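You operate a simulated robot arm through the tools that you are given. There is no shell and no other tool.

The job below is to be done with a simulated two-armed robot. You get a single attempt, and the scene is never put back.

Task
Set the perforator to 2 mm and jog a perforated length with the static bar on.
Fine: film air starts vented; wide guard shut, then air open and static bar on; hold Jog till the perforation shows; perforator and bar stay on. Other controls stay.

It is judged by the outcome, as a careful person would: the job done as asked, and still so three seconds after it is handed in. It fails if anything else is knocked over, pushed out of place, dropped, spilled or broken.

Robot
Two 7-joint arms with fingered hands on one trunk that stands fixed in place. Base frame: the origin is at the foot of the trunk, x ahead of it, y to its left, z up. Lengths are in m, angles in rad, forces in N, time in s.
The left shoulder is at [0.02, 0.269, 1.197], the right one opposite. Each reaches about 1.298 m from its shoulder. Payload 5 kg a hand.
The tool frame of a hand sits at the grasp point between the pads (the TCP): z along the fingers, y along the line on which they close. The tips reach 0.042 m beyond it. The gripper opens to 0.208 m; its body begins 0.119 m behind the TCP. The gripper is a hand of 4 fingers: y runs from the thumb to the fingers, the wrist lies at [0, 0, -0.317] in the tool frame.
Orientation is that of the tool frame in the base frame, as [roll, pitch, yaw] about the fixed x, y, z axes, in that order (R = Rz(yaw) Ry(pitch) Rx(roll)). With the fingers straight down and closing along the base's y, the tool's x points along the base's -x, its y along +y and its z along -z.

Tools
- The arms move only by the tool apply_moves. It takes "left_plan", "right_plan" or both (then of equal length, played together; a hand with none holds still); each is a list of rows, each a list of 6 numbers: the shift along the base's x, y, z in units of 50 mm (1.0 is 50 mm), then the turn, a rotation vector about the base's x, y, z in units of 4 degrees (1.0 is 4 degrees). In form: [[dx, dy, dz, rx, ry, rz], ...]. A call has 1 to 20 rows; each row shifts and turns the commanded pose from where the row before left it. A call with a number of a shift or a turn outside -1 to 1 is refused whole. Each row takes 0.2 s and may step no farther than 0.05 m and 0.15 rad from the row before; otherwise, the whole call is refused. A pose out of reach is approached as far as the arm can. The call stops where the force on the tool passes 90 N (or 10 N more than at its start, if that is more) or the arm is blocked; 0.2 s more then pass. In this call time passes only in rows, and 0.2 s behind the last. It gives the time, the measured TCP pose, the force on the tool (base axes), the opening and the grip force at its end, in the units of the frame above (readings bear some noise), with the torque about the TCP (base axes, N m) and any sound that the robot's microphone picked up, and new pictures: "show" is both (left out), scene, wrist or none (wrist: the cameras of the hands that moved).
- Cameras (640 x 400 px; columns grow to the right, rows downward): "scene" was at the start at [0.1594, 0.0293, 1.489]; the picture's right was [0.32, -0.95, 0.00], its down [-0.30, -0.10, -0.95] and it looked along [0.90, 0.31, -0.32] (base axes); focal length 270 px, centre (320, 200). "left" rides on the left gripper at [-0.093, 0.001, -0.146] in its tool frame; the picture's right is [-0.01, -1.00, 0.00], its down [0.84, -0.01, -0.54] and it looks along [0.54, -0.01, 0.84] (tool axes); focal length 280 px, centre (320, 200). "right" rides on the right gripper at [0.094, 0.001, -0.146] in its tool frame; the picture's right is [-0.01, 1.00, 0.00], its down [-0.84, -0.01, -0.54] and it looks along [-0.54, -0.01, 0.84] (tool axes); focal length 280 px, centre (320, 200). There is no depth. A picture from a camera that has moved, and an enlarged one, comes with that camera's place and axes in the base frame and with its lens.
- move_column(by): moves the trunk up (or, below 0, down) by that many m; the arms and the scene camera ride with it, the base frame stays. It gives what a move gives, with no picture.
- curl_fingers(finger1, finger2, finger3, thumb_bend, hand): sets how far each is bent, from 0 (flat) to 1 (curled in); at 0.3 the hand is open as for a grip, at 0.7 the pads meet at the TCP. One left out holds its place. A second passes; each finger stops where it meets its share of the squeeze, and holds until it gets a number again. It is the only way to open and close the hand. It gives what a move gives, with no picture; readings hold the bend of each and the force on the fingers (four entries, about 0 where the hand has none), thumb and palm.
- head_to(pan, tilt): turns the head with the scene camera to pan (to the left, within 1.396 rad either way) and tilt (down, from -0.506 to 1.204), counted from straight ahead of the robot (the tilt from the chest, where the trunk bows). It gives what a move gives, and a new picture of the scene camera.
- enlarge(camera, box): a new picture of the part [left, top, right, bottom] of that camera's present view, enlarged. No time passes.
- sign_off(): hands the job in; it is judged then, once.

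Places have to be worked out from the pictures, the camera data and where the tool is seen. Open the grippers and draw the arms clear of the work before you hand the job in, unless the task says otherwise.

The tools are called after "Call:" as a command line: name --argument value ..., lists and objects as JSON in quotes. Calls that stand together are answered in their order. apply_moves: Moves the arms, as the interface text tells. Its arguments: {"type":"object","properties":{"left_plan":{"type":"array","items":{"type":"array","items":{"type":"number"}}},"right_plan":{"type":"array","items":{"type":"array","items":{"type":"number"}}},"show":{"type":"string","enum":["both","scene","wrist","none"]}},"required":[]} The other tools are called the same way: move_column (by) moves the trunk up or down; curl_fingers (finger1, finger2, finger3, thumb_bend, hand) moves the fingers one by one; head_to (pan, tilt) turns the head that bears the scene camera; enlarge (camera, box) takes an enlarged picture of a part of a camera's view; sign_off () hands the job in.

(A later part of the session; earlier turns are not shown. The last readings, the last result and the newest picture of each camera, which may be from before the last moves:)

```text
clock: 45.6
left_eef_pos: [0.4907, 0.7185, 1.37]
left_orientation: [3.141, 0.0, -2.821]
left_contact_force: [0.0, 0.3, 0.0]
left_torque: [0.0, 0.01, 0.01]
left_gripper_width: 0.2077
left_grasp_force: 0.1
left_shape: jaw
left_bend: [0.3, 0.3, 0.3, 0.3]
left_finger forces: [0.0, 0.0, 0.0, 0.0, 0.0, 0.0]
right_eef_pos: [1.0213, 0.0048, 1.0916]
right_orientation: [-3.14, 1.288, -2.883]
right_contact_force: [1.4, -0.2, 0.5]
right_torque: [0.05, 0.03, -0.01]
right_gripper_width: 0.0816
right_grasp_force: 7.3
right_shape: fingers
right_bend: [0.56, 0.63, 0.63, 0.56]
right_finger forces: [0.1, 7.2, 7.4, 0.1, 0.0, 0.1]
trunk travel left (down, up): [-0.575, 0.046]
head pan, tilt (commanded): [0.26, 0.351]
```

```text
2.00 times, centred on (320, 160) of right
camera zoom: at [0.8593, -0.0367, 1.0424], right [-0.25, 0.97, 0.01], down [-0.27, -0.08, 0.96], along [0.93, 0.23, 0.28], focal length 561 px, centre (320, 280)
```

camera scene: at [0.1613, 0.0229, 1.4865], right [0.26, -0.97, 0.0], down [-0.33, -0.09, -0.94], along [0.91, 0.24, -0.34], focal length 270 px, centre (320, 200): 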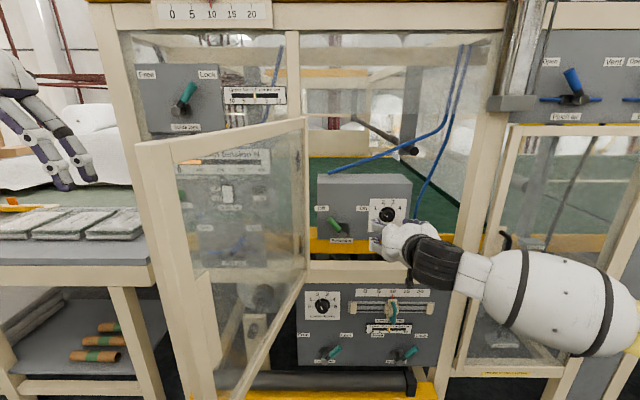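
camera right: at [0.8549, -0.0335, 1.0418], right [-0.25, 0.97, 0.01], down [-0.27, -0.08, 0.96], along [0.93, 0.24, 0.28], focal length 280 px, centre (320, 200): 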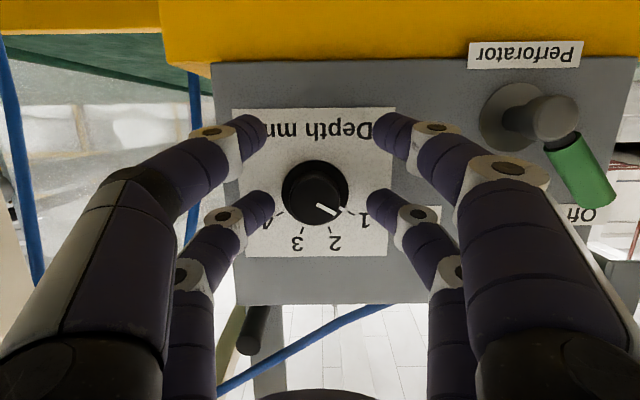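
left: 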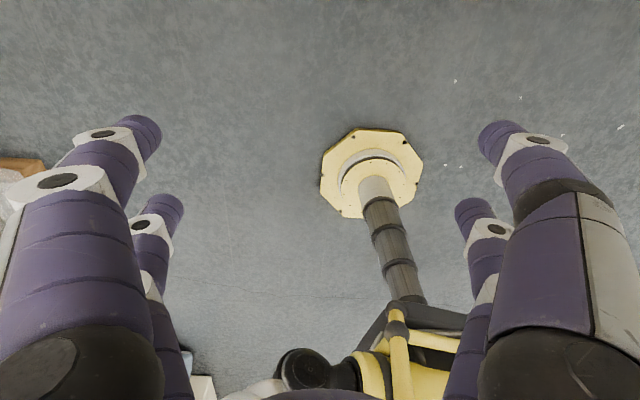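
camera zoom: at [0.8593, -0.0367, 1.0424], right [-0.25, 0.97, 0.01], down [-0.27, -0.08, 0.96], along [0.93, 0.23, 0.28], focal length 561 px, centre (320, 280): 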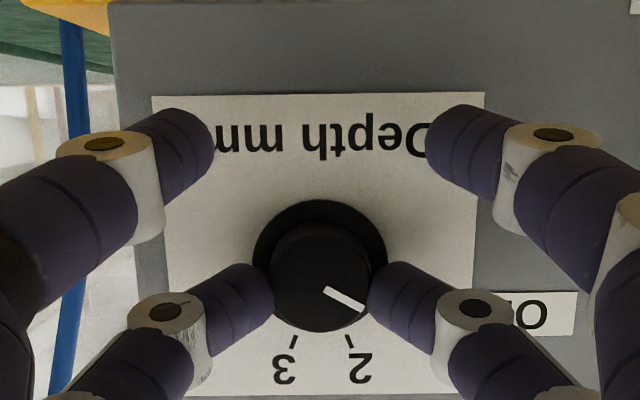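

Fingers 2 and 3 grip the knob symmetrically at 7 N. I'll turn the hand 40° clockwise about the knob axis.

Call:
apply_moves --right_plan '[[-0.005, 0.019, 0.001, 0.9664, 0.2571, 0], [-0.005, 0.019, 0.002, 0.9664, 0.2571, 0], [-0.005, 0.019, 0.004, 0.9664, 0.2571, 0], [-0.005, 0.019, 0.005, 0.9664, 0.2571, 0], [-0.005, 0.019, 0.006, 0.9664, 0.2571, 0], [-0.005, 0.019, 0.008, 0.9664, 0.2571, 0], [-0.005, 0.018, 0.009, 0.9664, 0.2571, 0], [-0.005, 0.017, 0.01, 0.9664, 0.2571, 0], [-0.004, 0.016, 0.011, 0.9664, 0.2571, 0], [-0.004, 0.016, 0.012, 0.9664, 0.2571, 0]]' --show "wrist"

Call:
enlarge --camera "right" --box '[200, 100, 440, 250]'

Call:
enlarge --camera "scene" --box '[304, 160, 424, 260]'

```text
clock: 47.8
left_eef_pos: [0.4908, 0.7186, 1.3695]
left_orientation: [-3.141, 0.0, -2.822]
left_contact_force: [-0.1, -0.4, 0.2]
left_torque: [0.05, -0.04, 0.01]
left_gripper_width: 0.2079
left_grasp_force: 0.1
left_shape: jaw
left_bend: [0.3, 0.3, 0.3, 0.3]
left_finger forces: [0.1, 0.0, 0.0, 0.1, 0.0, 0.0]
right_eef_pos: [1.0182, 0.013, 1.0956]
right_orientation: [1.896, 0.827, 2.254]
right_contact_force: [3.1, 0.2, -0.3]
right_torque: [0.04, 0.03, -0.02]
right_gripper_width: 0.0818
right_grasp_force: 7.4
right_shape: fingers
right_bend: [0.56, 0.63, 0.63, 0.56]
right_finger forces: [0.0, 6.9, 7.7, 0.0, 0.0, 0.0]
trunk travel left (down, up): [-0.575, 0.046]
head pan, tilt (commanded): [0.26, 0.351]
camera right: at [0.8491, 0.0013, 1.059], right [-0.19, 0.73, 0.65], down [-0.11, -0.68, 0.73], along [0.98, 0.06, 0.21], focal length 280 px, centre (320, 200)
```

right: 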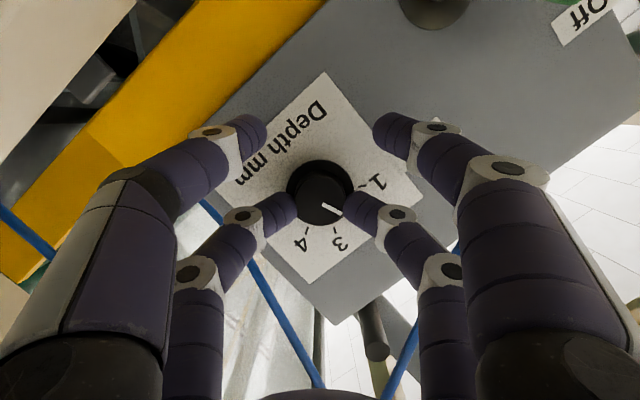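

```text
2.67 times, centred on (320, 175) of right
camera zoom: at [0.8491, 0.0013, 1.059], right [-0.19, 0.73, 0.65], down [-0.11, -0.68, 0.73], along [0.98, 0.06, 0.21], focal length 748 px, centre (320, 267)
```

zoom: 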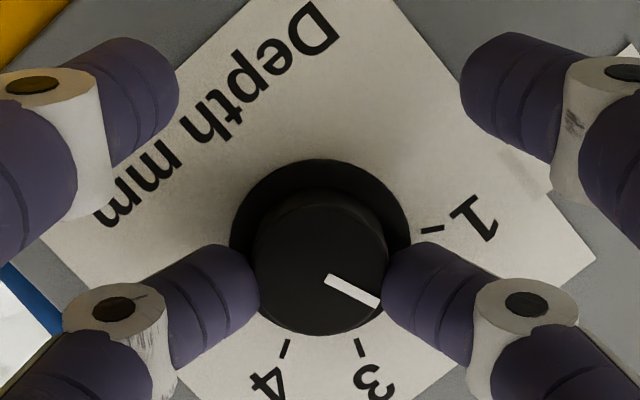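

```text
4.00 times, centred on (364, 210) of scene
camera zoom: at [0.1614, 0.0232, 1.4866], right [0.26, -0.97, 0.0], down [-0.33, -0.09, -0.94], along [0.91, 0.24, -0.34], focal length 1082 px, centre (144, 160)
```

zoom: 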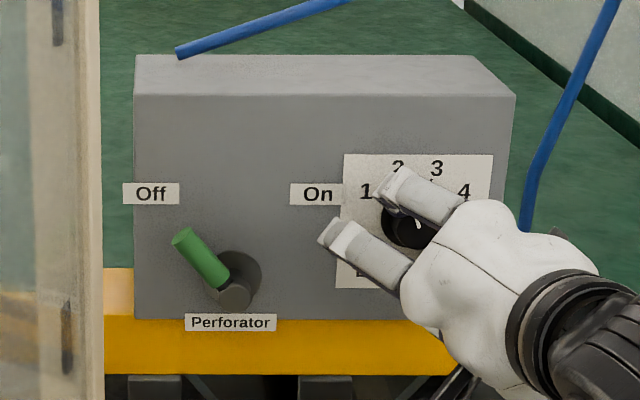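

The knob turned with the hand; the pointer now appears between the 1 and 3 ticks, at 2. I'll release and back away to verify.

Call:
curl_fingers --hand "right" --finger2 0.54 --finger3 0.54

Call:
apply_moves --right_plan '[[-0.5, -0.133, 0, 0, 0, 0], [-0.8, -0.213, 0, 0, 0, 0], [-0.8, -0.213, 0, 0, 0, 0]]' --show "wrist"

Call:
enlarge --camera "right" --box '[200, 60, 440, 210]'

```text
clock: 48.8
left_eef_pos: [0.4899, 0.7179, 1.3704]
left_orientation: [3.141, 0.0, -2.822]
left_contact_force: [-1.0, -0.5, 0.3]
left_torque: [0.0, 0.03, 0.01]
left_gripper_width: 0.2082
left_grasp_force: 0.0
left_shape: jaw
left_bend: [0.3, 0.3, 0.3, 0.3]
left_finger forces: [0.0, 0.0, 0.1, 0.0, 0.0, 0.0]
right_eef_pos: [1.018, 0.0137, 1.0954]
right_orientation: [1.895, 0.827, 2.256]
right_contact_force: [0.1, -0.7, 0.0]
right_torque: [0.0, 0.02, 0.01]
right_gripper_width: 0.0814
right_grasp_force: 0.2
right_shape: fingers
right_bend: [0.56, 0.54, 0.54, 0.56]
right_finger forces: [0.0, 0.0, 0.1, 0.0, 0.0, 0.0]
trunk travel left (down, up): [-0.575, 0.046]
head pan, tilt (commanded): [0.26, 0.351]
```

```text
clock: 49.6
left_eef_pos: [0.49, 0.7172, 1.3709]
left_orientation: [3.14, 0.001, -2.822]
left_contact_force: [-1.1, -0.4, 0.9]
left_torque: [0.06, -0.02, 0.0]
left_gripper_width: 0.2077
left_grasp_force: 0.1
left_shape: jaw
left_bend: [0.3, 0.3, 0.3, 0.3]
left_finger forces: [0.0, 0.0, 0.0, 0.0, 0.0, 0.1]
right_eef_pos: [0.9182, -0.0218, 1.1041]
right_orientation: [1.908, 0.821, 2.272]
right_contact_force: [0.1, 0.2, -0.7]
right_torque: [0.01, -0.01, 0.01]
right_gripper_width: 0.0817
right_grasp_force: 0.0
right_shape: fingers
right_bend: [0.56, 0.54, 0.54, 0.56]
right_finger forces: [0.1, 0.1, 0.0, 0.0, 0.0, 0.1]
right hand out of reach, approached as far as the arm can: row 2, 3
trunk travel left (down, up): [-0.575, 0.046]
head pan, tilt (commanded): [0.26, 0.351]
camera right: at [0.7475, -0.0343, 1.0687], right [-0.19, 0.73, 0.65], down [-0.1, -0.68, 0.73], along [0.98, 0.07, 0.2], focal length 280 px, centre (320, 200)
```

right: 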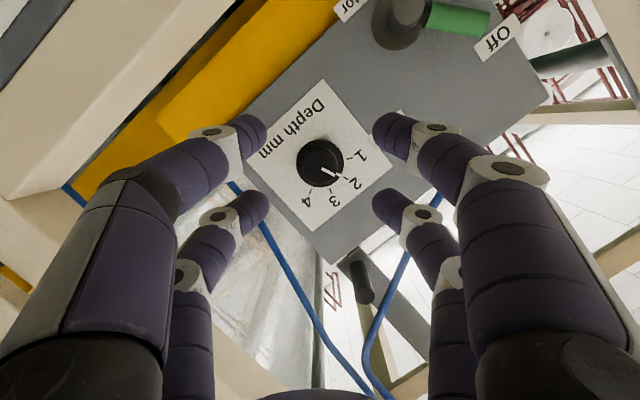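

```text
2.67 times, centred on (320, 135) of right
camera zoom: at [0.7475, -0.0343, 1.0687], right [-0.19, 0.73, 0.65], down [-0.1, -0.68, 0.73], along [0.98, 0.07, 0.2], focal length 748 px, centre (320, 373)
```

zoom: 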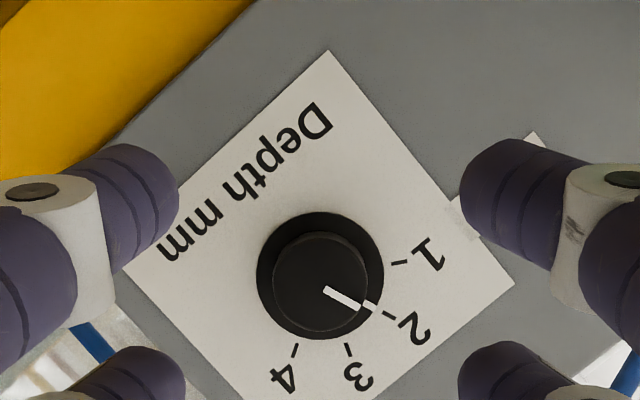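

The pointer is exactly at 2. Next, I'll roll the hand back and move in front of the Off/On lever, then extend only the left-hand fingers (1, 2) to use finger 1 as a hook on the lever's left side.

Call:
apply_moves --right_plan '[[-0.09, 0.183, 0.062, -0.9664, -0.2571, 0.25], [-0.09, 0.183, 0.062, -0.9664, -0.2571, 0.25], [-0.09, 0.183, 0.062, -0.9664, -0.2571, 0.25], [-0.09, 0.183, 0.062, -0.9664, -0.2571, 0.25], [-0.09, 0.183, 0.062, -0.9664, -0.2571, 0.25], [-0.09, 0.183, 0.062, -0.9664, -0.2571, 0.25], [-0.09, 0.183, 0.062, -0.9664, -0.2571, 0.25], [-0.09, 0.183, 0.062, -0.9664, -0.2571, 0.25], [-0.09, 0.183, 0.062, -0.9664, -0.2571, 0.25], [-0.09, 0.183, 0.062, -0.9664, -0.2571, 0.25]]' --show "none"

Call:
curl_fingers --hand "right" --finger1 0.3 --finger2 0.3 --finger3 1.0 --thumb_bend 1.0

Call:
enlarge --camera "right" --box '[0, 0, 640, 400]'

Call:
enlarge --camera "scene" --box '[280, 150, 480, 280]'

```text
clock: 51.8
left_eef_pos: [0.4908, 0.7173, 1.3713]
left_orientation: [3.141, 0.001, -2.82]
left_contact_force: [0.5, 0.0, 0.0]
left_torque: [0.0, -0.02, -0.01]
left_gripper_width: 0.2081
left_grasp_force: 0.1
left_shape: jaw
left_bend: [0.3, 0.3, 0.3, 0.3]
left_finger forces: [0.0, 0.0, 0.1, 0.0, 0.1, 0.0]
right_eef_pos: [0.8727, 0.0707, 1.1338]
right_orientation: [-3.14, 1.231, -2.725]
right_contact_force: [0.1, -0.2, -0.1]
right_torque: [0.01, 0.01, -0.05]
right_gripper_width: 0.0816
right_grasp_force: 0.1
right_shape: fingers
right_bend: [0.56, 0.54, 0.54, 0.56]
right_finger forces: [0.0, 0.0, 0.0, 0.0, 0.0, 0.0]
trunk travel left (down, up): [-0.575, 0.046]
head pan, tilt (commanded): [0.26, 0.351]
```

```text
clock: 52.8
left_eef_pos: [0.4907, 0.7182, 1.3703]
left_orientation: [-3.141, 0.001, -2.821]
left_contact_force: [-0.1, -0.1, -0.5]
left_torque: [0.0, 0.04, -0.02]
left_gripper_width: 0.2081
left_grasp_force: 0.0
left_shape: jaw
left_bend: [0.3, 0.3, 0.3, 0.3]
left_finger forces: [0.1, 0.0, 0.1, 0.0, 0.0, 0.1]
right_eef_pos: [0.873, 0.0699, 1.1343]
right_orientation: [3.137, 1.23, -2.732]
right_contact_force: [-0.5, -0.4, 0.0]
right_torque: [0.0, 0.04, 0.02]
right_gripper_width: 0.0806
right_grasp_force: 0.1
right_shape: fingers
right_bend: [0.3, 0.3, 1.0, 1.0]
right_finger forces: [0.0, 0.0, 0.0, 0.1, 0.1, 0.1]
trunk travel left (down, up): [-0.575, 0.046]
head pan, tilt (commanded): [0.26, 0.351]
```

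```text
1.00 times, centred on (320, 200) of right (not enlarged: the box is as wide or as high as the picture)
camera zoom: at [0.7168, 0.0018, 1.0944], right [-0.4, 0.92, 0.02], down [-0.2, -0.1, 0.97], along [0.89, 0.39, 0.23], focal length 280 px, centre (320, 200)
```

zoom: 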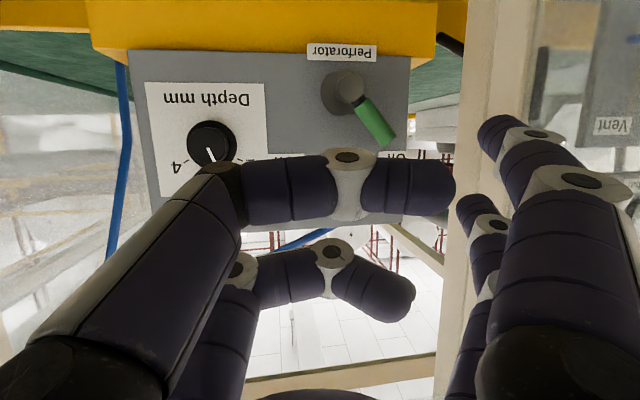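

```text
3.08 times, centred on (380, 215) of scene
camera zoom: at [0.1612, 0.0231, 1.4866], right [0.26, -0.97, 0.0], down [-0.33, -0.09, -0.94], along [0.91, 0.24, -0.34], focal length 832 px, centre (135, 154)
```

zoom: 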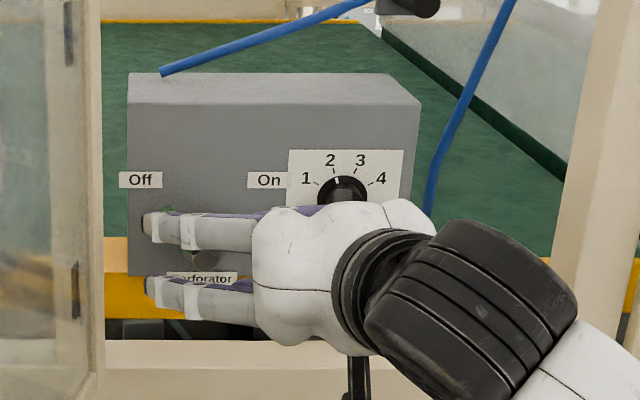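

The knob reads 2. Finger 1 (lower-left) is extended and thumb/finger 3 are curled back; I'll shift slightly left and advance so finger 1 passes on the left side of the green lever.

Call:
apply_moves --right_plan '[[-0.067, 0.251, 0.074, 0, 0, 0], [0.634, 0.169, 0, 0, 0, 0], [0.634, 0.169, 0, 0, 0, 0], [0.5, 0.133, 0, 0, 0, 0]]' --show "both"

```text
clock: 53.8
left_eef_pos: [0.4926, 0.719, 1.3688]
left_orientation: [-3.141, 0.0, -2.822]
left_contact_force: [0.2, 0.4, -0.1]
left_torque: [-0.03, 0.07, -0.02]
left_gripper_width: 0.208
left_grasp_force: 0.1
left_shape: jaw
left_bend: [0.3, 0.3, 0.3, 0.3]
left_finger forces: [0.0, 0.0, 0.0, 0.0, 0.0, 0.1]
right_eef_pos: [0.9599, 0.1043, 1.1384]
right_orientation: [3.136, 1.231, -2.731]
right_contact_force: [0.3, -0.7, 0.3]
right_torque: [0.03, -0.05, 0.03]
right_gripper_width: 0.0805
right_grasp_force: 0.1
right_shape: fingers
right_bend: [0.3, 0.3, 1.0, 1.0]
right_finger forces: [0.0, 0.0, 0.0, 0.1, 0.0, 0.0]
trunk travel left (down, up): [-0.575, 0.046]
head pan, tilt (commanded): [0.26, 0.351]
camera scene: at [0.1614, 0.0232, 1.4865], right [0.26, -0.97, 0.0], down [-0.33, -0.09, -0.94], along [0.91, 0.24, -0.34], focal length 270 px, centre (320, 200)
camera right: at [0.8039, 0.0369, 1.0992], right [-0.4, 0.92, 0.02], down [-0.2, -0.1, 0.97], along [0.89, 0.39, 0.23], focal length 280 px, centre (320, 200)
```

scene: 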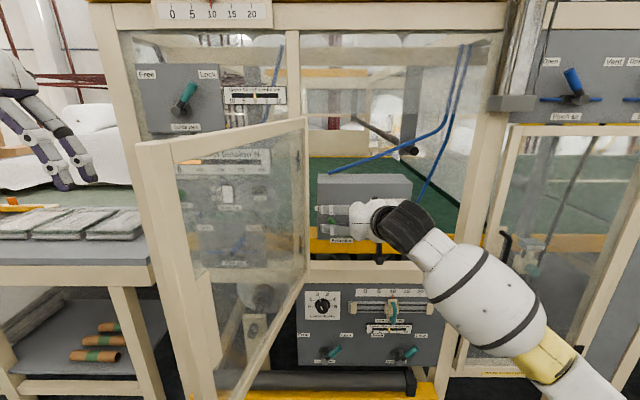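
right: 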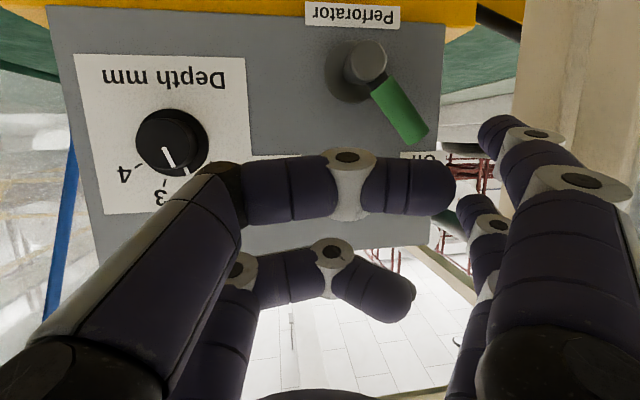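

Finger 1 is well left of the lever tip and at the same height. I'll advance the last 37 mm.

Call:
apply_moves --right_plan '[[0.358, 0.095, 0, 0, 0, 0], [0.358, 0.095, 0, 0, 0, 0]]' --show "wrist"

```text
clock: 54.4
left_eef_pos: [0.4902, 0.717, 1.3707]
left_orientation: [3.141, -0.001, -2.822]
left_contact_force: [-0.1, -0.3, -0.4]
left_torque: [0.04, -0.01, 0.02]
left_gripper_width: 0.208
left_grasp_force: 0.1
left_shape: jaw
left_bend: [0.3, 0.3, 0.3, 0.3]
left_finger forces: [0.1, 0.0, 0.0, 0.0, 0.0, 0.0]
right_eef_pos: [0.9969, 0.1151, 1.1397]
right_orientation: [3.137, 1.23, -2.729]
right_contact_force: [0.1, -0.5, 0.3]
right_torque: [0.02, 0.01, 0.03]
right_gripper_width: 0.0805
right_grasp_force: 0.2
right_shape: fingers
right_bend: [0.3, 0.3, 1.0, 1.0]
right_finger forces: [0.1, 0.0, 0.0, 0.0, 0.0, 0.0]
trunk travel left (down, up): [-0.575, 0.046]
head pan, tilt (commanded): [0.26, 0.351]
camera right: at [0.8394, 0.0473, 1.1004], right [-0.4, 0.92, 0.02], down [-0.2, -0.1, 0.97], along [0.89, 0.39, 0.23], focal length 280 px, centre (320, 200)
```

right: 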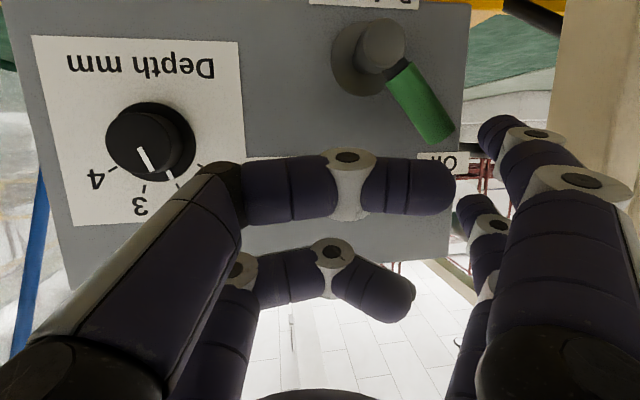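

The lever tip is now directly right of finger 1. I'll nudge 6 mm deeper and drag right along the lever's arc.

Call:
apply_moves --right_plan '[[0.116, 0.031, 0, 0, 0, 0], [0.154, -0.58, 0.03, 0, 0, 0], [0.154, -0.58, 0.03, 0, 0, 0]]' --show "wrist"

```text
clock: 55.2
left_eef_pos: [0.491, 0.7174, 1.3701]
left_orientation: [3.14, 0.001, -2.822]
left_contact_force: [-0.7, 0.2, -0.3]
left_torque: [0.04, -0.04, 0.01]
left_gripper_width: 0.2078
left_grasp_force: 0.2
left_shape: jaw
left_bend: [0.3, 0.3, 0.3, 0.3]
left_finger forces: [0.0, 0.1, 0.1, 0.0, 0.1, 0.0]
right_eef_pos: [1.0182, 0.0607, 1.1379]
right_orientation: [3.136, 1.229, -2.73]
right_contact_force: [-0.1, 0.5, -0.4]
right_torque: [-0.02, -0.02, -0.07]
right_gripper_width: 0.0811
right_grasp_force: 0.1
right_shape: fingers
right_bend: [0.3, 0.3, 1.0, 1.0]
right_finger forces: [0.0, 0.1, 0.1, 0.0, 0.2, 0.0]
trunk travel left (down, up): [-0.575, 0.046]
head pan, tilt (commanded): [0.26, 0.351]
camera right: at [0.8616, -0.0071, 1.0996], right [-0.4, 0.92, 0.02], down [-0.2, -0.1, 0.97], along [0.89, 0.39, 0.23], focal length 280 px, centre (320, 200)
```

right: 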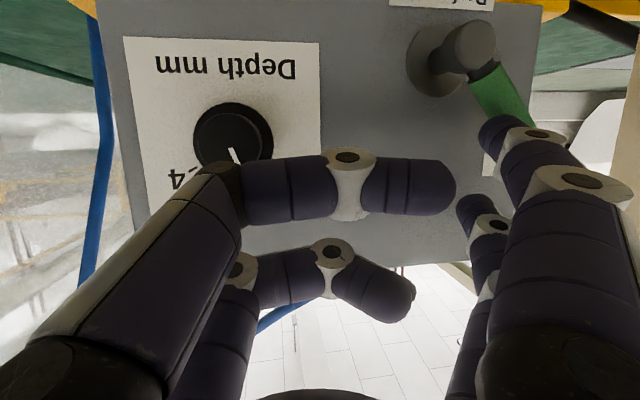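

The finger passed in front of the lever without moving it, so the lever lies a bit deeper. I'll back out, lower the hand so the upper-left finger 2 (which reaches deepest) becomes the hook, and fold the lower fingers.

Call:
apply_moves --right_plan '[[-0.58, -0.154, 0, 0, 0, 0], [-0.58, -0.154, 0, 0, 0, 0], [-0.147, 0.551, -0.52, 0, 0, 0], [-0.147, 0.551, -0.52, 0, 0, 0]]' --show "none"

Call:
curl_fingers --hand "right" --finger1 0.75 --finger2 0.3 --finger3 1.0 --thumb_bend 0.75

Call:
enlarge --camera "right" --box '[0, 0, 640, 400]'

Call:
enlarge --camera "scene" --box '[290, 160, 430, 260]'

```text
clock: 56.2
left_eef_pos: [0.491, 0.7184, 1.3702]
left_orientation: [3.142, 0.0, -2.822]
left_contact_force: [0.0, 0.0, -0.5]
left_torque: [-0.03, 0.01, -0.01]
left_gripper_width: 0.2078
left_grasp_force: 0.1
left_shape: jaw
left_bend: [0.3, 0.3, 0.3, 0.3]
left_finger forces: [0.0, 0.0, 0.0, 0.1, 0.0, 0.1]
right_eef_pos: [0.9407, 0.0988, 1.0876]
right_orientation: [3.134, 1.229, -2.731]
right_contact_force: [0.2, -0.2, 0.0]
right_torque: [0.01, 0.02, 0.0]
right_gripper_width: 0.0809
right_grasp_force: 0.0
right_shape: fingers
right_bend: [0.3, 0.3, 1.0, 1.0]
right_finger forces: [0.0, 0.1, 0.1, 0.0, 0.0, 0.1]
trunk travel left (down, up): [-0.575, 0.046]
head pan, tilt (commanded): [0.26, 0.351]
```

```text
clock: 57.2
left_eef_pos: [0.4905, 0.7175, 1.3693]
left_orientation: [3.141, -0.001, -2.823]
left_contact_force: [-0.6, 0.6, 0.3]
left_torque: [-0.01, -0.02, 0.01]
left_gripper_width: 0.2079
left_grasp_force: 0.1
left_shape: jaw
left_bend: [0.3, 0.3, 0.3, 0.3]
left_finger forces: [0.1, 0.1, 0.0, 0.1, 0.0, 0.0]
right_eef_pos: [0.9416, 0.0993, 1.0861]
right_orientation: [3.137, 1.231, -2.73]
right_contact_force: [-0.1, 0.0, -0.4]
right_torque: [-0.01, -0.01, -0.01]
right_gripper_width: 0.0057
right_grasp_force: 0.0
right_shape: fingers
right_bend: [0.68, 0.3, 1.0, 0.75]
right_finger forces: [0.1, 0.0, 0.0, 0.0, 0.1, 0.0]
trunk travel left (down, up): [-0.575, 0.046]
head pan, tilt (commanded): [0.26, 0.351]
```

```text
1.00 times, centred on (320, 200) of right (not enlarged: the box is as wide or as high as the picture)
camera zoom: at [0.7867, 0.0321, 1.0469], right [-0.4, 0.92, 0.02], down [-0.2, -0.1, 0.97], along [0.89, 0.39, 0.23], focal length 280 px, centre (320, 200)
```

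zoom: 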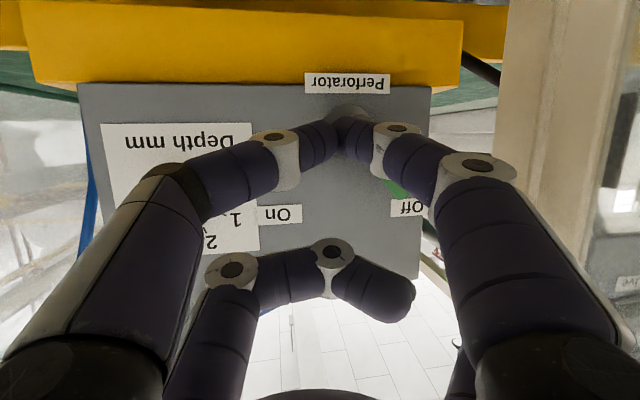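

```text
4.00 times, centred on (360, 210) of scene
camera zoom: at [0.1612, 0.0231, 1.4866], right [0.26, -0.97, 0.0], down [-0.33, -0.09, -0.94], along [0.91, 0.24, -0.34], focal length 1082 px, centre (160, 160)
```

zoom: 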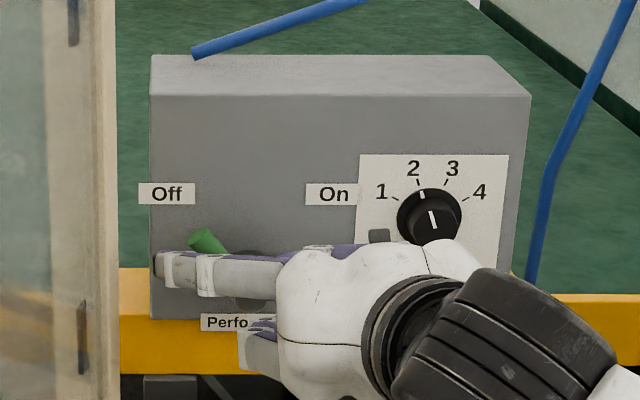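

The lower pair sits right in front of the lever hub, so I'll shift it rightward by opening the thumb and curling finger 1 further, then check.

Call:
curl_fingers --hand "right" --finger1 0.95 --thumb_bend 0.55

Call:
enlarge --camera "right" --box '[0, 0, 640, 400]'

```text
clock: 58.2
left_eef_pos: [0.4911, 0.7188, 1.3699]
left_orientation: [3.141, 0.001, -2.823]
left_contact_force: [-0.5, -0.6, 0.9]
left_torque: [0.01, 0.0, 0.02]
left_gripper_width: 0.208
left_grasp_force: 0.0
left_shape: jaw
left_bend: [0.3, 0.3, 0.3, 0.3]
left_finger forces: [0.0, 0.0, 0.1, 0.0, 0.0, 0.1]
right_eef_pos: [0.942, 0.099, 1.0867]
right_orientation: [3.135, 1.23, -2.733]
right_contact_force: [-0.8, -0.2, 0.1]
right_torque: [0.0, 0.03, 0.0]
right_gripper_width: 0.0605
right_grasp_force: 0.0
right_shape: fingers
right_bend: [0.95, 0.3, 1.0, 0.55]
right_finger forces: [0.0, 0.0, 0.0, 0.0, 0.0, 0.0]
trunk travel left (down, up): [-0.575, 0.046]
head pan, tilt (commanded): [0.26, 0.351]
```

```text
1.00 times, centred on (320, 200) of right (not enlarged: the box is as wide or as high as the picture)
camera zoom: at [0.7867, 0.0322, 1.047], right [-0.4, 0.92, 0.02], down [-0.2, -0.1, 0.97], along [0.89, 0.39, 0.23], focal length 280 px, centre (320, 200)
```

zoom: 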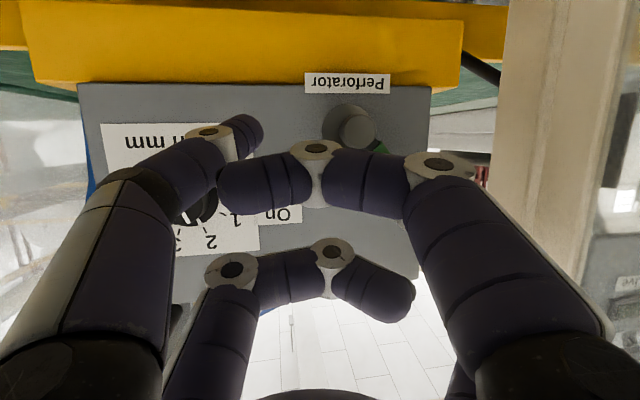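

Now only finger 2 is extended at the upper left and the rest are clear of the hub. I'll advance about 66 mm to put finger 2 left of the lever, deeper than before.

Call:
apply_moves --right_plan '[[0.58, 0.154, -0.16, 0, 0, 0], [0.387, 0.103, 0, 0, 0, 0], [0.319, 0.085, 0, 0, 0, 0]]' --show "wrist"

Call:
enlarge --camera "scene" --box '[290, 160, 430, 260]'

```text
clock: 59.0
left_eef_pos: [0.4901, 0.7181, 1.3699]
left_orientation: [-3.141, 0.0, -2.821]
left_contact_force: [0.3, -0.2, -0.2]
left_torque: [-0.04, 0.04, 0.0]
left_gripper_width: 0.2081
left_grasp_force: 0.1
left_shape: jaw
left_bend: [0.3, 0.3, 0.3, 0.3]
left_finger forces: [0.1, 0.1, 0.0, 0.1, 0.0, 0.0]
right_eef_pos: [1.0072, 0.1159, 1.0803]
right_orientation: [3.138, 1.23, -2.729]
right_contact_force: [0.3, 0.7, 0.1]
right_torque: [-0.04, 0.03, 0.01]
right_gripper_width: 0.0604
right_grasp_force: 0.1
right_shape: fingers
right_bend: [0.95, 0.3, 1.0, 0.55]
right_finger forces: [0.0, 0.1, 0.1, 0.0, 0.0, 0.0]
trunk travel left (down, up): [-0.575, 0.046]
head pan, tilt (commanded): [0.26, 0.351]
camera right: at [0.8508, 0.0483, 1.041], right [-0.4, 0.92, 0.01], down [-0.2, -0.1, 0.97], along [0.89, 0.39, 0.23], focal length 280 px, centre (320, 200)
```

right: 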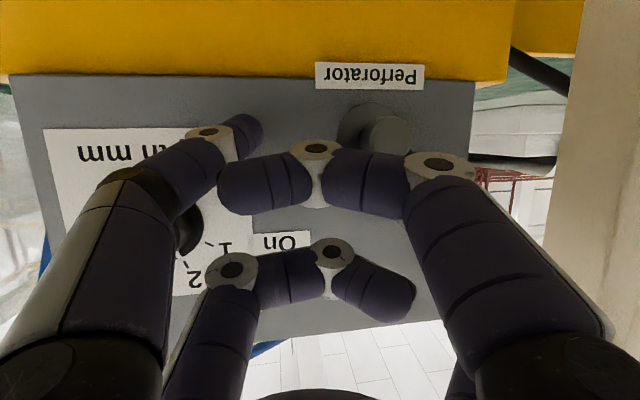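

```text
4.00 times, centred on (360, 210) of scene
camera zoom: at [0.1614, 0.0237, 1.4865], right [0.26, -0.97, 0.0], down [-0.33, -0.09, -0.94], along [0.91, 0.24, -0.34], focal length 1082 px, centre (160, 160)
```

zoom: 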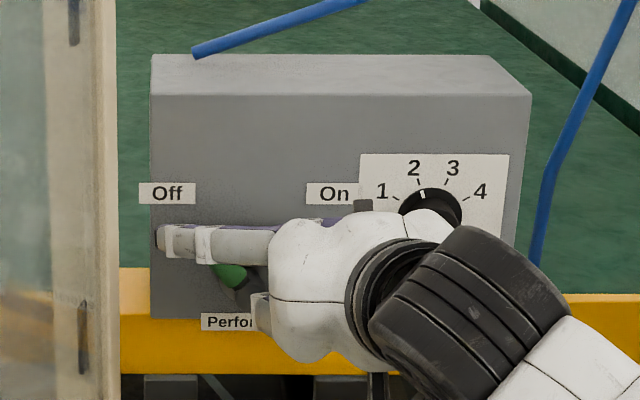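

Finger 2's tip is left of the lever at about depth 1.035. I'll drag right 6 cm and check whether the lever follows.

Call:
apply_moves --right_plan '[[0.154, -0.58, 0, 0, 0, 0], [0.154, -0.58, 0.06, 0, 0, 0]]' --show "wrist"

Call:
enlarge --camera "scene" --box '[290, 160, 430, 260]'

```text
clock: 59.6
left_eef_pos: [0.492, 0.7164, 1.3702]
left_orientation: [3.141, 0.0, -2.824]
left_contact_force: [0.2, -1.9, 1.8]
left_torque: [0.24, 0.15, -0.02]
left_gripper_width: 0.2076
left_grasp_force: 0.1
left_shape: jaw
left_bend: [0.3, 0.3, 0.3, 0.3]
left_finger forces: [0.0, 0.0, 0.0, 0.0, 0.1, 0.1]
right_eef_pos: [1.0212, 0.055, 1.0833]
right_orientation: [3.133, 1.228, -2.738]
right_contact_force: [-0.6, -0.6, -0.3]
right_torque: [0.19, -0.04, 0.27]
right_gripper_width: 0.0608
right_grasp_force: 0.8
right_shape: fingers
right_bend: [0.95, 0.28, 1.0, 0.55]
right_finger forces: [0.0, 1.3, 0.0, 0.1, 0.0, 0.1]
trunk travel left (down, up): [-0.575, 0.046]
head pan, tilt (commanded): [0.26, 0.351]
camera right: at [0.8654, -0.0132, 1.0446], right [-0.4, 0.92, 0.02], down [-0.2, -0.1, 0.97], along [0.9, 0.38, 0.22], focal length 280 px, centre (320, 200)
```

right: 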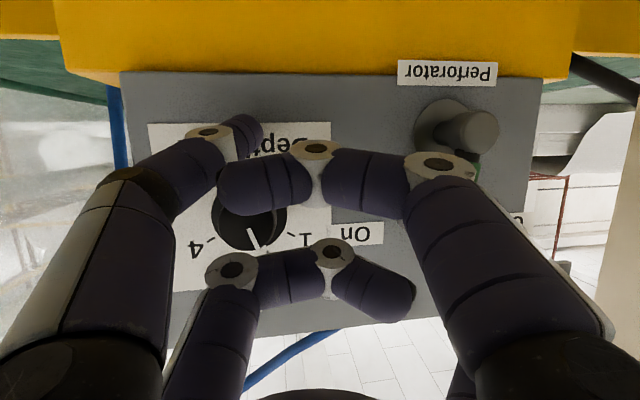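

```text
4.00 times, centred on (360, 210) of scene
camera zoom: at [0.1621, 0.0213, 1.4865], right [0.26, -0.97, 0.0], down [-0.33, -0.09, -0.94], along [0.91, 0.24, -0.34], focal length 1082 px, centre (160, 160)
```

zoom: 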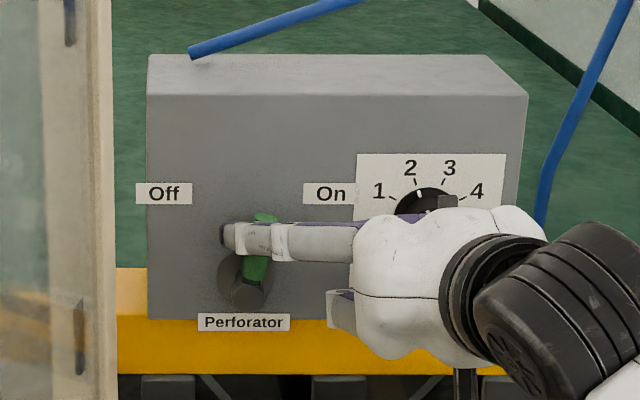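

The lever is following (past upright now). I'll continue right until it reaches its On stop.

Call:
apply_moves --right_plan '[[0.129, -0.483, -0.03, 0, 0, 0], [0.129, -0.483, -0.06, 0, 0, 0]]' --show "none"

Call:
enlarge --camera "scene" --box '[290, 160, 430, 260]'

Call:
enlarge --camera "right" --box '[0, 0, 640, 400]'

```text
clock: 60.2
left_eef_pos: [0.4902, 0.7212, 1.3696]
left_orientation: [-3.139, 0.001, -2.82]
left_contact_force: [0.0, 0.8, -0.6]
left_torque: [-0.15, -0.06, 0.05]
left_gripper_width: 0.208
left_grasp_force: 0.1
left_shape: jaw
left_bend: [0.3, 0.3, 0.3, 0.3]
left_finger forces: [0.1, 0.0, 0.0, 0.0, 0.1, 0.1]
right_eef_pos: [1.0324, 0.0139, 1.0846]
right_orientation: [3.138, 1.233, -2.726]
right_contact_force: [1.7, 10.9, 2.9]
right_torque: [0.22, 0.11, -0.6]
right_gripper_width: 0.0606
right_grasp_force: 3.5
right_shape: fingers
right_bend: [0.95, 0.24, 1.0, 0.55]
right_finger forces: [0.1, 7.3, 0.0, 0.1, 0.0, 0.1]
trunk travel left (down, up): [-0.575, 0.046]
head pan, tilt (commanded): [0.26, 0.351]
```

```text
4.00 times, centred on (360, 210) of scene
camera zoom: at [0.1605, 0.0253, 1.4867], right [0.26, -0.97, 0.0], down [-0.33, -0.09, -0.94], along [0.91, 0.24, -0.34], focal length 1082 px, centre (160, 160)
```

zoom: 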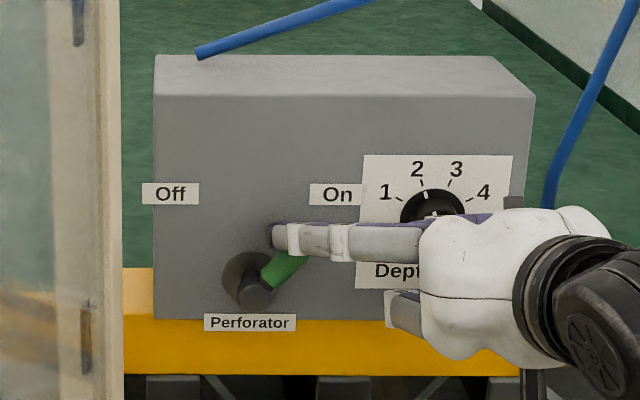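

```text
1.00 times, centred on (320, 200) of right (not enlarged: the box is as wide or as high as the picture)
camera zoom: at [0.8777, -0.0541, 1.0446], right [-0.4, 0.92, 0.01], down [-0.2, -0.1, 0.97], along [0.89, 0.39, 0.23], focal length 280 px, centre (320, 200)
```

zoom: 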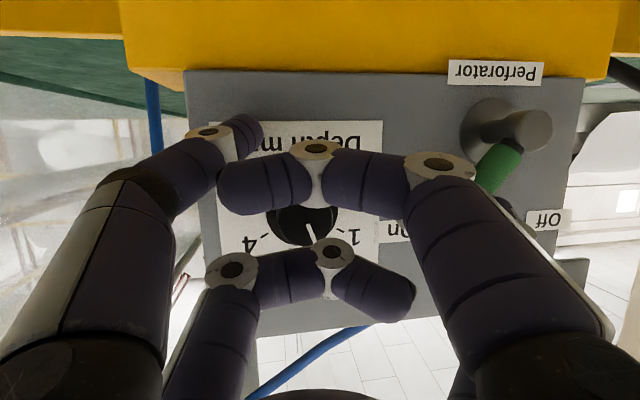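

The lever is against its On stop (about 11 N reaction). I'll ease off left slightly, then withdraw straight back and verify.

Call:
apply_moves --right_plan '[[-0.041, 0.155, 0, 0, 0, 0], [-0.58, -0.154, 0, 0, 0, 0], [-0.77, -0.206, 0, 0, 0, 0], [-0.77, -0.206, 0, 0, 0, 0], [-0.77, -0.206, 0.2, 0, 0, 0]]' --show "wrist"

Call:
enlarge --camera "scene" --box '[290, 160, 430, 260]'

```text
clock: 61.4
left_eef_pos: [0.4903, 0.7186, 1.3699]
left_orientation: [-3.14, 0.003, -2.822]
left_contact_force: [-0.9, -0.1, 0.5]
left_torque: [-0.03, -0.1, 0.01]
left_gripper_width: 0.2076
left_grasp_force: 0.0
left_shape: jaw
left_bend: [0.3, 0.3, 0.3, 0.3]
left_finger forces: [0.0, 0.1, 0.0, 0.0, 0.0, 0.0]
right_eef_pos: [0.8911, -0.0199, 1.0921]
right_orientation: [3.137, 1.229, -2.73]
right_contact_force: [-0.2, 0.6, 0.5]
right_torque: [-0.03, 0.01, -0.06]
right_gripper_width: 0.0606
right_grasp_force: 0.1
right_shape: fingers
right_bend: [0.95, 0.29, 1.0, 0.55]
right_finger forces: [0.1, 0.1, 0.0, 0.0, 0.1, 0.0]
trunk travel left (down, up): [-0.575, 0.046]
head pan, tilt (commanded): [0.26, 0.351]
camera right: at [0.7361, -0.0883, 1.0522], right [-0.4, 0.92, 0.02], down [-0.2, -0.1, 0.97], along [0.89, 0.39, 0.23], focal length 280 px, centre (320, 200)
```

right: 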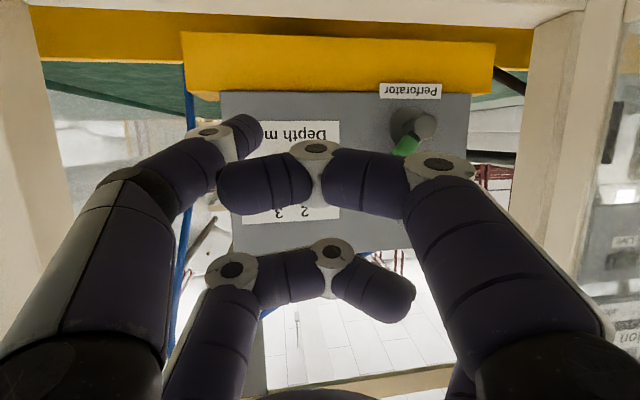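

```text
4.00 times, centred on (360, 210) of scene
camera zoom: at [0.1608, 0.0233, 1.4868], right [0.26, -0.97, 0.0], down [-0.33, -0.09, -0.94], along [0.91, 0.24, -0.34], focal length 1082 px, centre (160, 160)
```

zoom: 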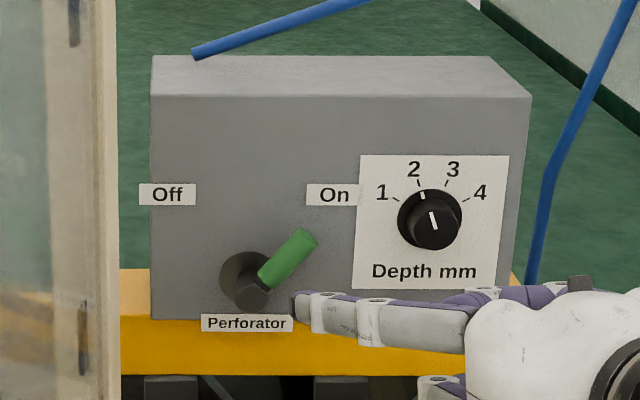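

The perforator lever is On and the depth reads 2. Now I'll withdraw the right hand to the right, and at the same time turn the left hand fingers-forward so it can push the guard shut from its outer side.

Call:
apply_moves --right_plan '[[-0.754, -0.2, 0.2, 0, 0, 0], [-0.754, -0.2, 0.2, 0, 0, 0], [-0.754, -0.2, 0.2, 0, 0, 0], [-0.754, -0.2, 0.2, 0, 0, 0], [-0.18, -0.876, 0.1, 0, 0, 0], [-0.18, -0.876, 0.1, 0, 0, 0], [-0.18, -0.876, 0.1, 0, 0, 0], [-0.18, -0.876, 0.1, 0, 0, 0], [-0.18, -0.876, 0.1, 0, 0, 0], [-0.18, -0.876, 0.1, 0, 0, 0], [-0.18, -0.876, 0, 0, 0, 0], [-0.18, -0.876, 0, 0, 0, 0], [-0.18, -0.876, 0, 0, 0, 0], [-0.18, -0.876, 0, 0, 0, 0], [0, 0, 0, 0, 0, 0], [0, 0, 0, 0, 0, 0], [0, 0, 0, 0, 0, 0], [0, 0, 0, 0, 0, 0]]' --left_plan '[[0.058, -0.055, -0.1, 0.312, -0.95, 0], [0.058, -0.055, -0.1, 0.312, -0.95, 0], [0.058, -0.055, -0.1, 0.312, -0.95, 0], [0.058, -0.055, -0.1, 0.312, -0.95, 0], [0.058, -0.055, -0.1, 0.312, -0.95, 0], [0.058, -0.055, -0.1, 0.312, -0.95, 0], [0.058, -0.055, -0.1, 0.312, -0.95, 0], [0.058, -0.055, -0.1, 0.312, -0.95, 0], [0.058, -0.055, -0.1, 0.312, -0.95, 0], [0.058, -0.055, -0.1, 0.312, -0.95, 0], [0.058, -0.055, -0.1, 0.312, -0.95, 0], [0.058, -0.055, -0.1, 0.312, -0.95, 0], [0.058, -0.055, -0.1, 0.312, -0.95, 0], [0.058, -0.055, -0.1, 0.312, -0.95, 0], [0.058, -0.055, -0.1, 0.312, -0.95, 0], [0.058, -0.055, -0.1, 0.312, -0.95, 0], [0.058, -0.055, -0.1, 0.312, -0.95, 0], [0.058, -0.055, -0.1, 0.312, -0.95, 0]]'

```text
clock: 65.2
left_eef_pos: [0.5474, 0.673, 1.2829]
left_orientation: [-3.134, 1.258, -2.82]
left_contact_force: [0.8, -0.7, 0.0]
left_torque: [-0.02, -0.01, -0.04]
left_gripper_width: 0.2078
left_grasp_force: 0.1
left_shape: jaw
left_bend: [0.3, 0.3, 0.3, 0.3]
left_finger forces: [0.0, 0.0, 0.0, 0.0, 0.1, 0.0]
left hand out of reach, approached as far as the arm can: row 18
right_eef_pos: [0.649, -0.4961, 1.1626]
right_orientation: [3.137, 1.229, -2.732]
right_contact_force: [-0.3, -0.9, 0.7]
right_torque: [-0.02, 0.04, 0.01]
right_gripper_width: 0.0605
right_grasp_force: 0.0
right_shape: fingers
right_bend: [0.95, 0.29, 1.0, 0.55]
right_finger forces: [0.1, 0.0, 0.0, 0.0, 0.0, 0.1]
trunk travel left (down, up): [-0.575, 0.046]
head pan, tilt (commanded): [0.26, 0.351]
camera scene: at [0.1614, 0.0233, 1.4866], right [0.26, -0.97, 0.0], down [-0.33, -0.09, -0.94], along [0.91, 0.24, -0.34], focal length 270 px, centre (320, 200)
camera right: at [0.4937, -0.5638, 1.1227], right [-0.4, 0.92, 0.02], down [-0.2, -0.1, 0.97], along [0.89, 0.39, 0.23], focal length 280 px, centre (320, 200)
camera left: at [0.4425, 0.6401, 1.4173], right [0.32, -0.95, 0.02], down [-0.73, -0.25, -0.63], along [0.61, 0.19, -0.77], focal length 280 px, centre (320, 200)
```

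scene: 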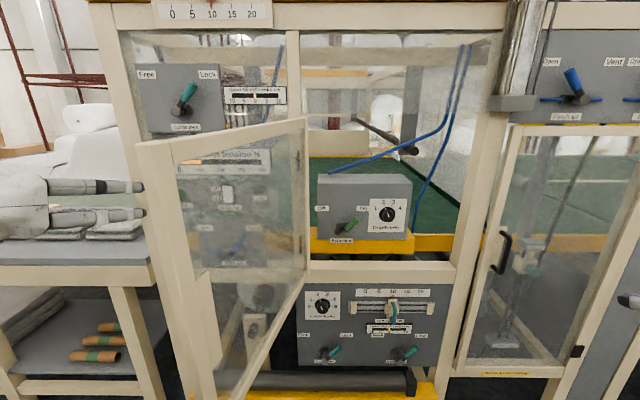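
right: 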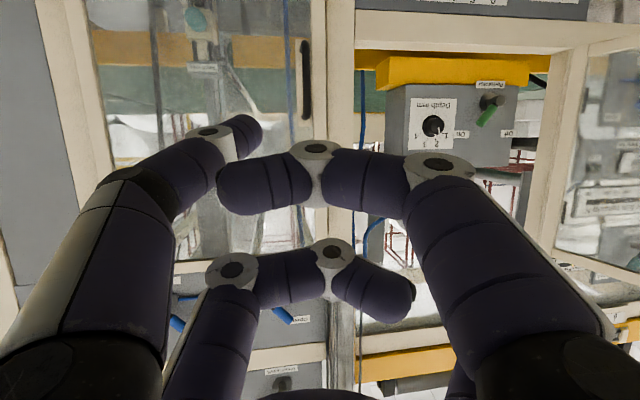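
left: 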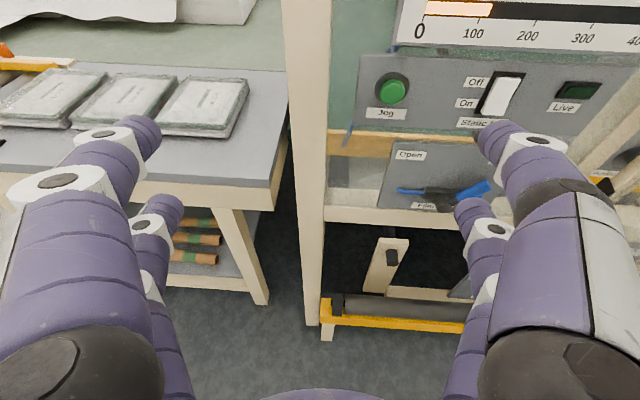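

The left hand is fingers-forward (72° pitch). I'll close its fingers and turn it to point right towards the guard's outer face, staying left of the guard.

Call:
curl_fingers --hand "left" --finger1 0.7 --finger2 0.7 --finger3 0.7 --thumb_bend 0.7

Call:
apply_moves --left_plan '[[-0.048, -0.247, -0.08, 0, 0, -1], [-0.048, -0.247, -0.08, 0, 0, -1], [-0.048, -0.247, -0.08, 0, 0, -1], [-0.048, -0.247, -0.08, 0, 0, -1], [-0.048, -0.247, -0.08, 0, 0, -1], [-0.048, -0.247, -0.08, 0, 0, -1], [-0.048, -0.247, -0.08, 0, 0, -1], [-0.048, -0.247, -0.08, 0, 0, -1], [-0.048, -0.247, -0.08, 0, 0, -1], [-0.048, -0.247, -0.08, 0, 0, -1], [-0.048, -0.247, -0.08, 0, 0, -1], [-0.048, -0.247, -0.08, 0, 0, -1], [-0.048, -0.247, -0.08, 0, 0, -1], [-0.048, -0.247, -0.08, 0, 0, -1], [-0.048, -0.247, -0.08, 0, 0, -1]]'

```text
clock: 66.2
left_eef_pos: [0.5473, 0.6711, 1.2822]
left_orientation: [-3.138, 1.254, -2.821]
left_contact_force: [0.3, 0.0, 0.3]
left_torque: [0.0, 0.0, -0.01]
left_gripper_width: 0.0111
left_grasp_force: 0.0
left_shape: fingers
left_bend: [0.7, 0.7, 0.7, 0.7]
left_finger forces: [0.1, 0.0, 0.0, 0.0, 0.0, 0.0]
right_eef_pos: [0.6495, -0.4962, 1.1629]
right_orientation: [3.136, 1.232, -2.731]
right_contact_force: [0.2, -0.8, 0.4]
right_torque: [0.01, -0.02, 0.03]
right_gripper_width: 0.0606
right_grasp_force: 0.0
right_shape: fingers
right_bend: [0.95, 0.29, 1.0, 0.55]
right_finger forces: [0.0, 0.0, 0.1, 0.2, 0.0, 0.0]
trunk travel left (down, up): [-0.575, 0.046]
head pan, tilt (commanded): [0.26, 0.351]
```

```text
clock: 69.4
left_eef_pos: [0.5137, 0.4879, 1.2251]
left_orientation: [-3.137, 1.258, 2.416]
left_contact_force: [0.0, -0.1, 0.4]
left_torque: [0.04, 0.01, 0.02]
left_gripper_width: 0.0108
left_grasp_force: 0.1
left_shape: fingers
left_bend: [0.7, 0.7, 0.7, 0.7]
left_finger forces: [0.1, 0.0, 0.1, 0.0, 0.1, 0.0]
left hand out of reach, approached as far as the arm can: row 2
right_eef_pos: [0.6484, -0.4964, 1.1617]
right_orientation: [3.136, 1.231, -2.732]
right_contact_force: [0.6, -0.3, -0.1]
right_torque: [-0.03, 0.01, 0.0]
right_gripper_width: 0.0609
right_grasp_force: 0.0
right_shape: fingers
right_bend: [0.95, 0.29, 1.0, 0.55]
right_finger forces: [0.0, 0.1, 0.0, 0.0, 0.1, 0.0]
trunk travel left (down, up): [-0.575, 0.046]
head pan, tilt (commanded): [0.26, 0.351]
camera scene: at [0.1612, 0.0231, 1.4866], right [0.26, -0.97, 0.0], down [-0.33, -0.09, -0.94], along [0.91, 0.24, -0.34], focal length 270 px, centre (320, 200)
camera left: at [0.4322, 0.5638, 1.3598], right [-0.66, -0.75, 0.02], down [-0.58, 0.51, -0.64], along [0.47, -0.43, -0.77], focal length 280 px, centre (320, 200)
```

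scene: 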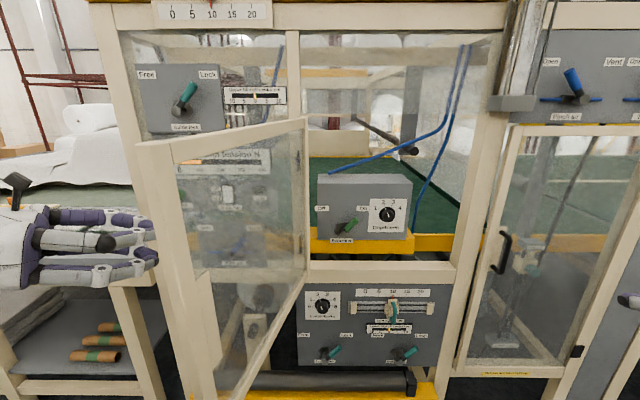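
left: 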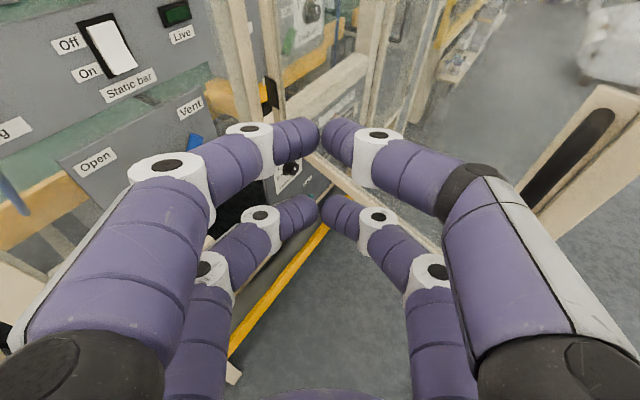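

The left hand is beside the guard's outer face. I'll push the guard closed along its arc, starting to the right.

Call:
apply_moves --left_plan '[[0.201, -0.795, 0, 0, 0, 0], [0.201, -0.795, 0, 0, 0, 0], [0.201, -0.795, 0, 0, 0, 0], [0.201, -0.795, 0, 0, 0, 0], [0.045, -0.65, 0, 0, 0, 0], [0.045, -0.65, 0, 0, 0, 0], [0.045, -0.65, 0, 0, 0, 0], [0.295, -0.812, 0, 0, 0, 0], [0.295, -0.812, 0, 0, 0, 0]]'

```text
clock: 71.4
left_eef_pos: [0.6143, 0.1607, 1.2398]
left_orientation: [-3.141, 1.258, 2.413]
left_contact_force: [0.0, -0.6, 0.4]
left_torque: [0.02, 0.01, 0.02]
left_gripper_width: 0.0107
left_grasp_force: 0.1
left_shape: fingers
left_bend: [0.7, 0.7, 0.7, 0.7]
left_finger forces: [0.0, 0.1, 0.1, 0.0, 0.0, 0.0]
left hand out of reach, approached as far as the arm can: row 5, 6, 7
right_eef_pos: [0.6502, -0.4962, 1.1629]
right_orientation: [3.132, 1.227, -2.734]
right_contact_force: [0.6, -0.5, -0.5]
right_torque: [0.05, -0.06, 0.1]
right_gripper_width: 0.0606
right_grasp_force: 0.1
right_shape: fingers
right_bend: [0.95, 0.29, 1.0, 0.55]
right_finger forces: [0.1, 0.0, 0.0, 0.0, 0.0, 0.1]
trunk travel left (down, up): [-0.575, 0.046]
head pan, tilt (commanded): [0.26, 0.351]
camera scene: at [0.1615, 0.0225, 1.4865], right [0.26, -0.97, 0.0], down [-0.33, -0.09, -0.94], along [0.91, 0.24, -0.34], focal length 270 px, centre (320, 200)
camera left: at [0.533, 0.2356, 1.3734], right [-0.66, -0.75, 0.01], down [-0.58, 0.5, -0.64], along [0.47, -0.43, -0.77], focal length 280 px, centre (320, 200)
```

scene: 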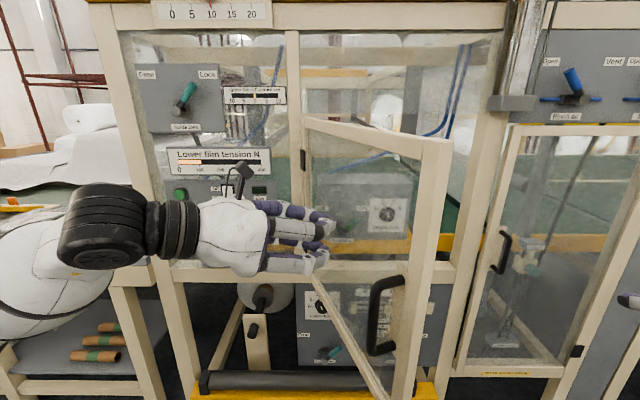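
left: 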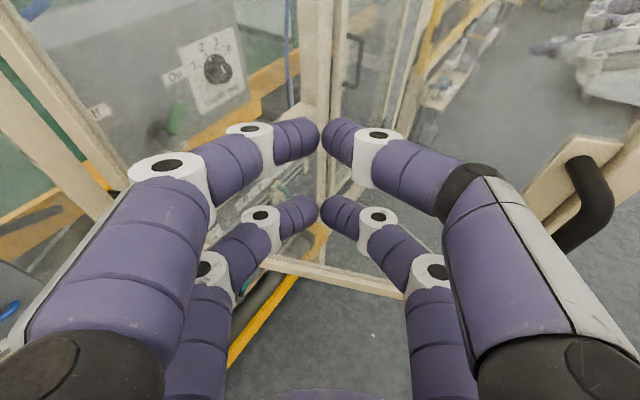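

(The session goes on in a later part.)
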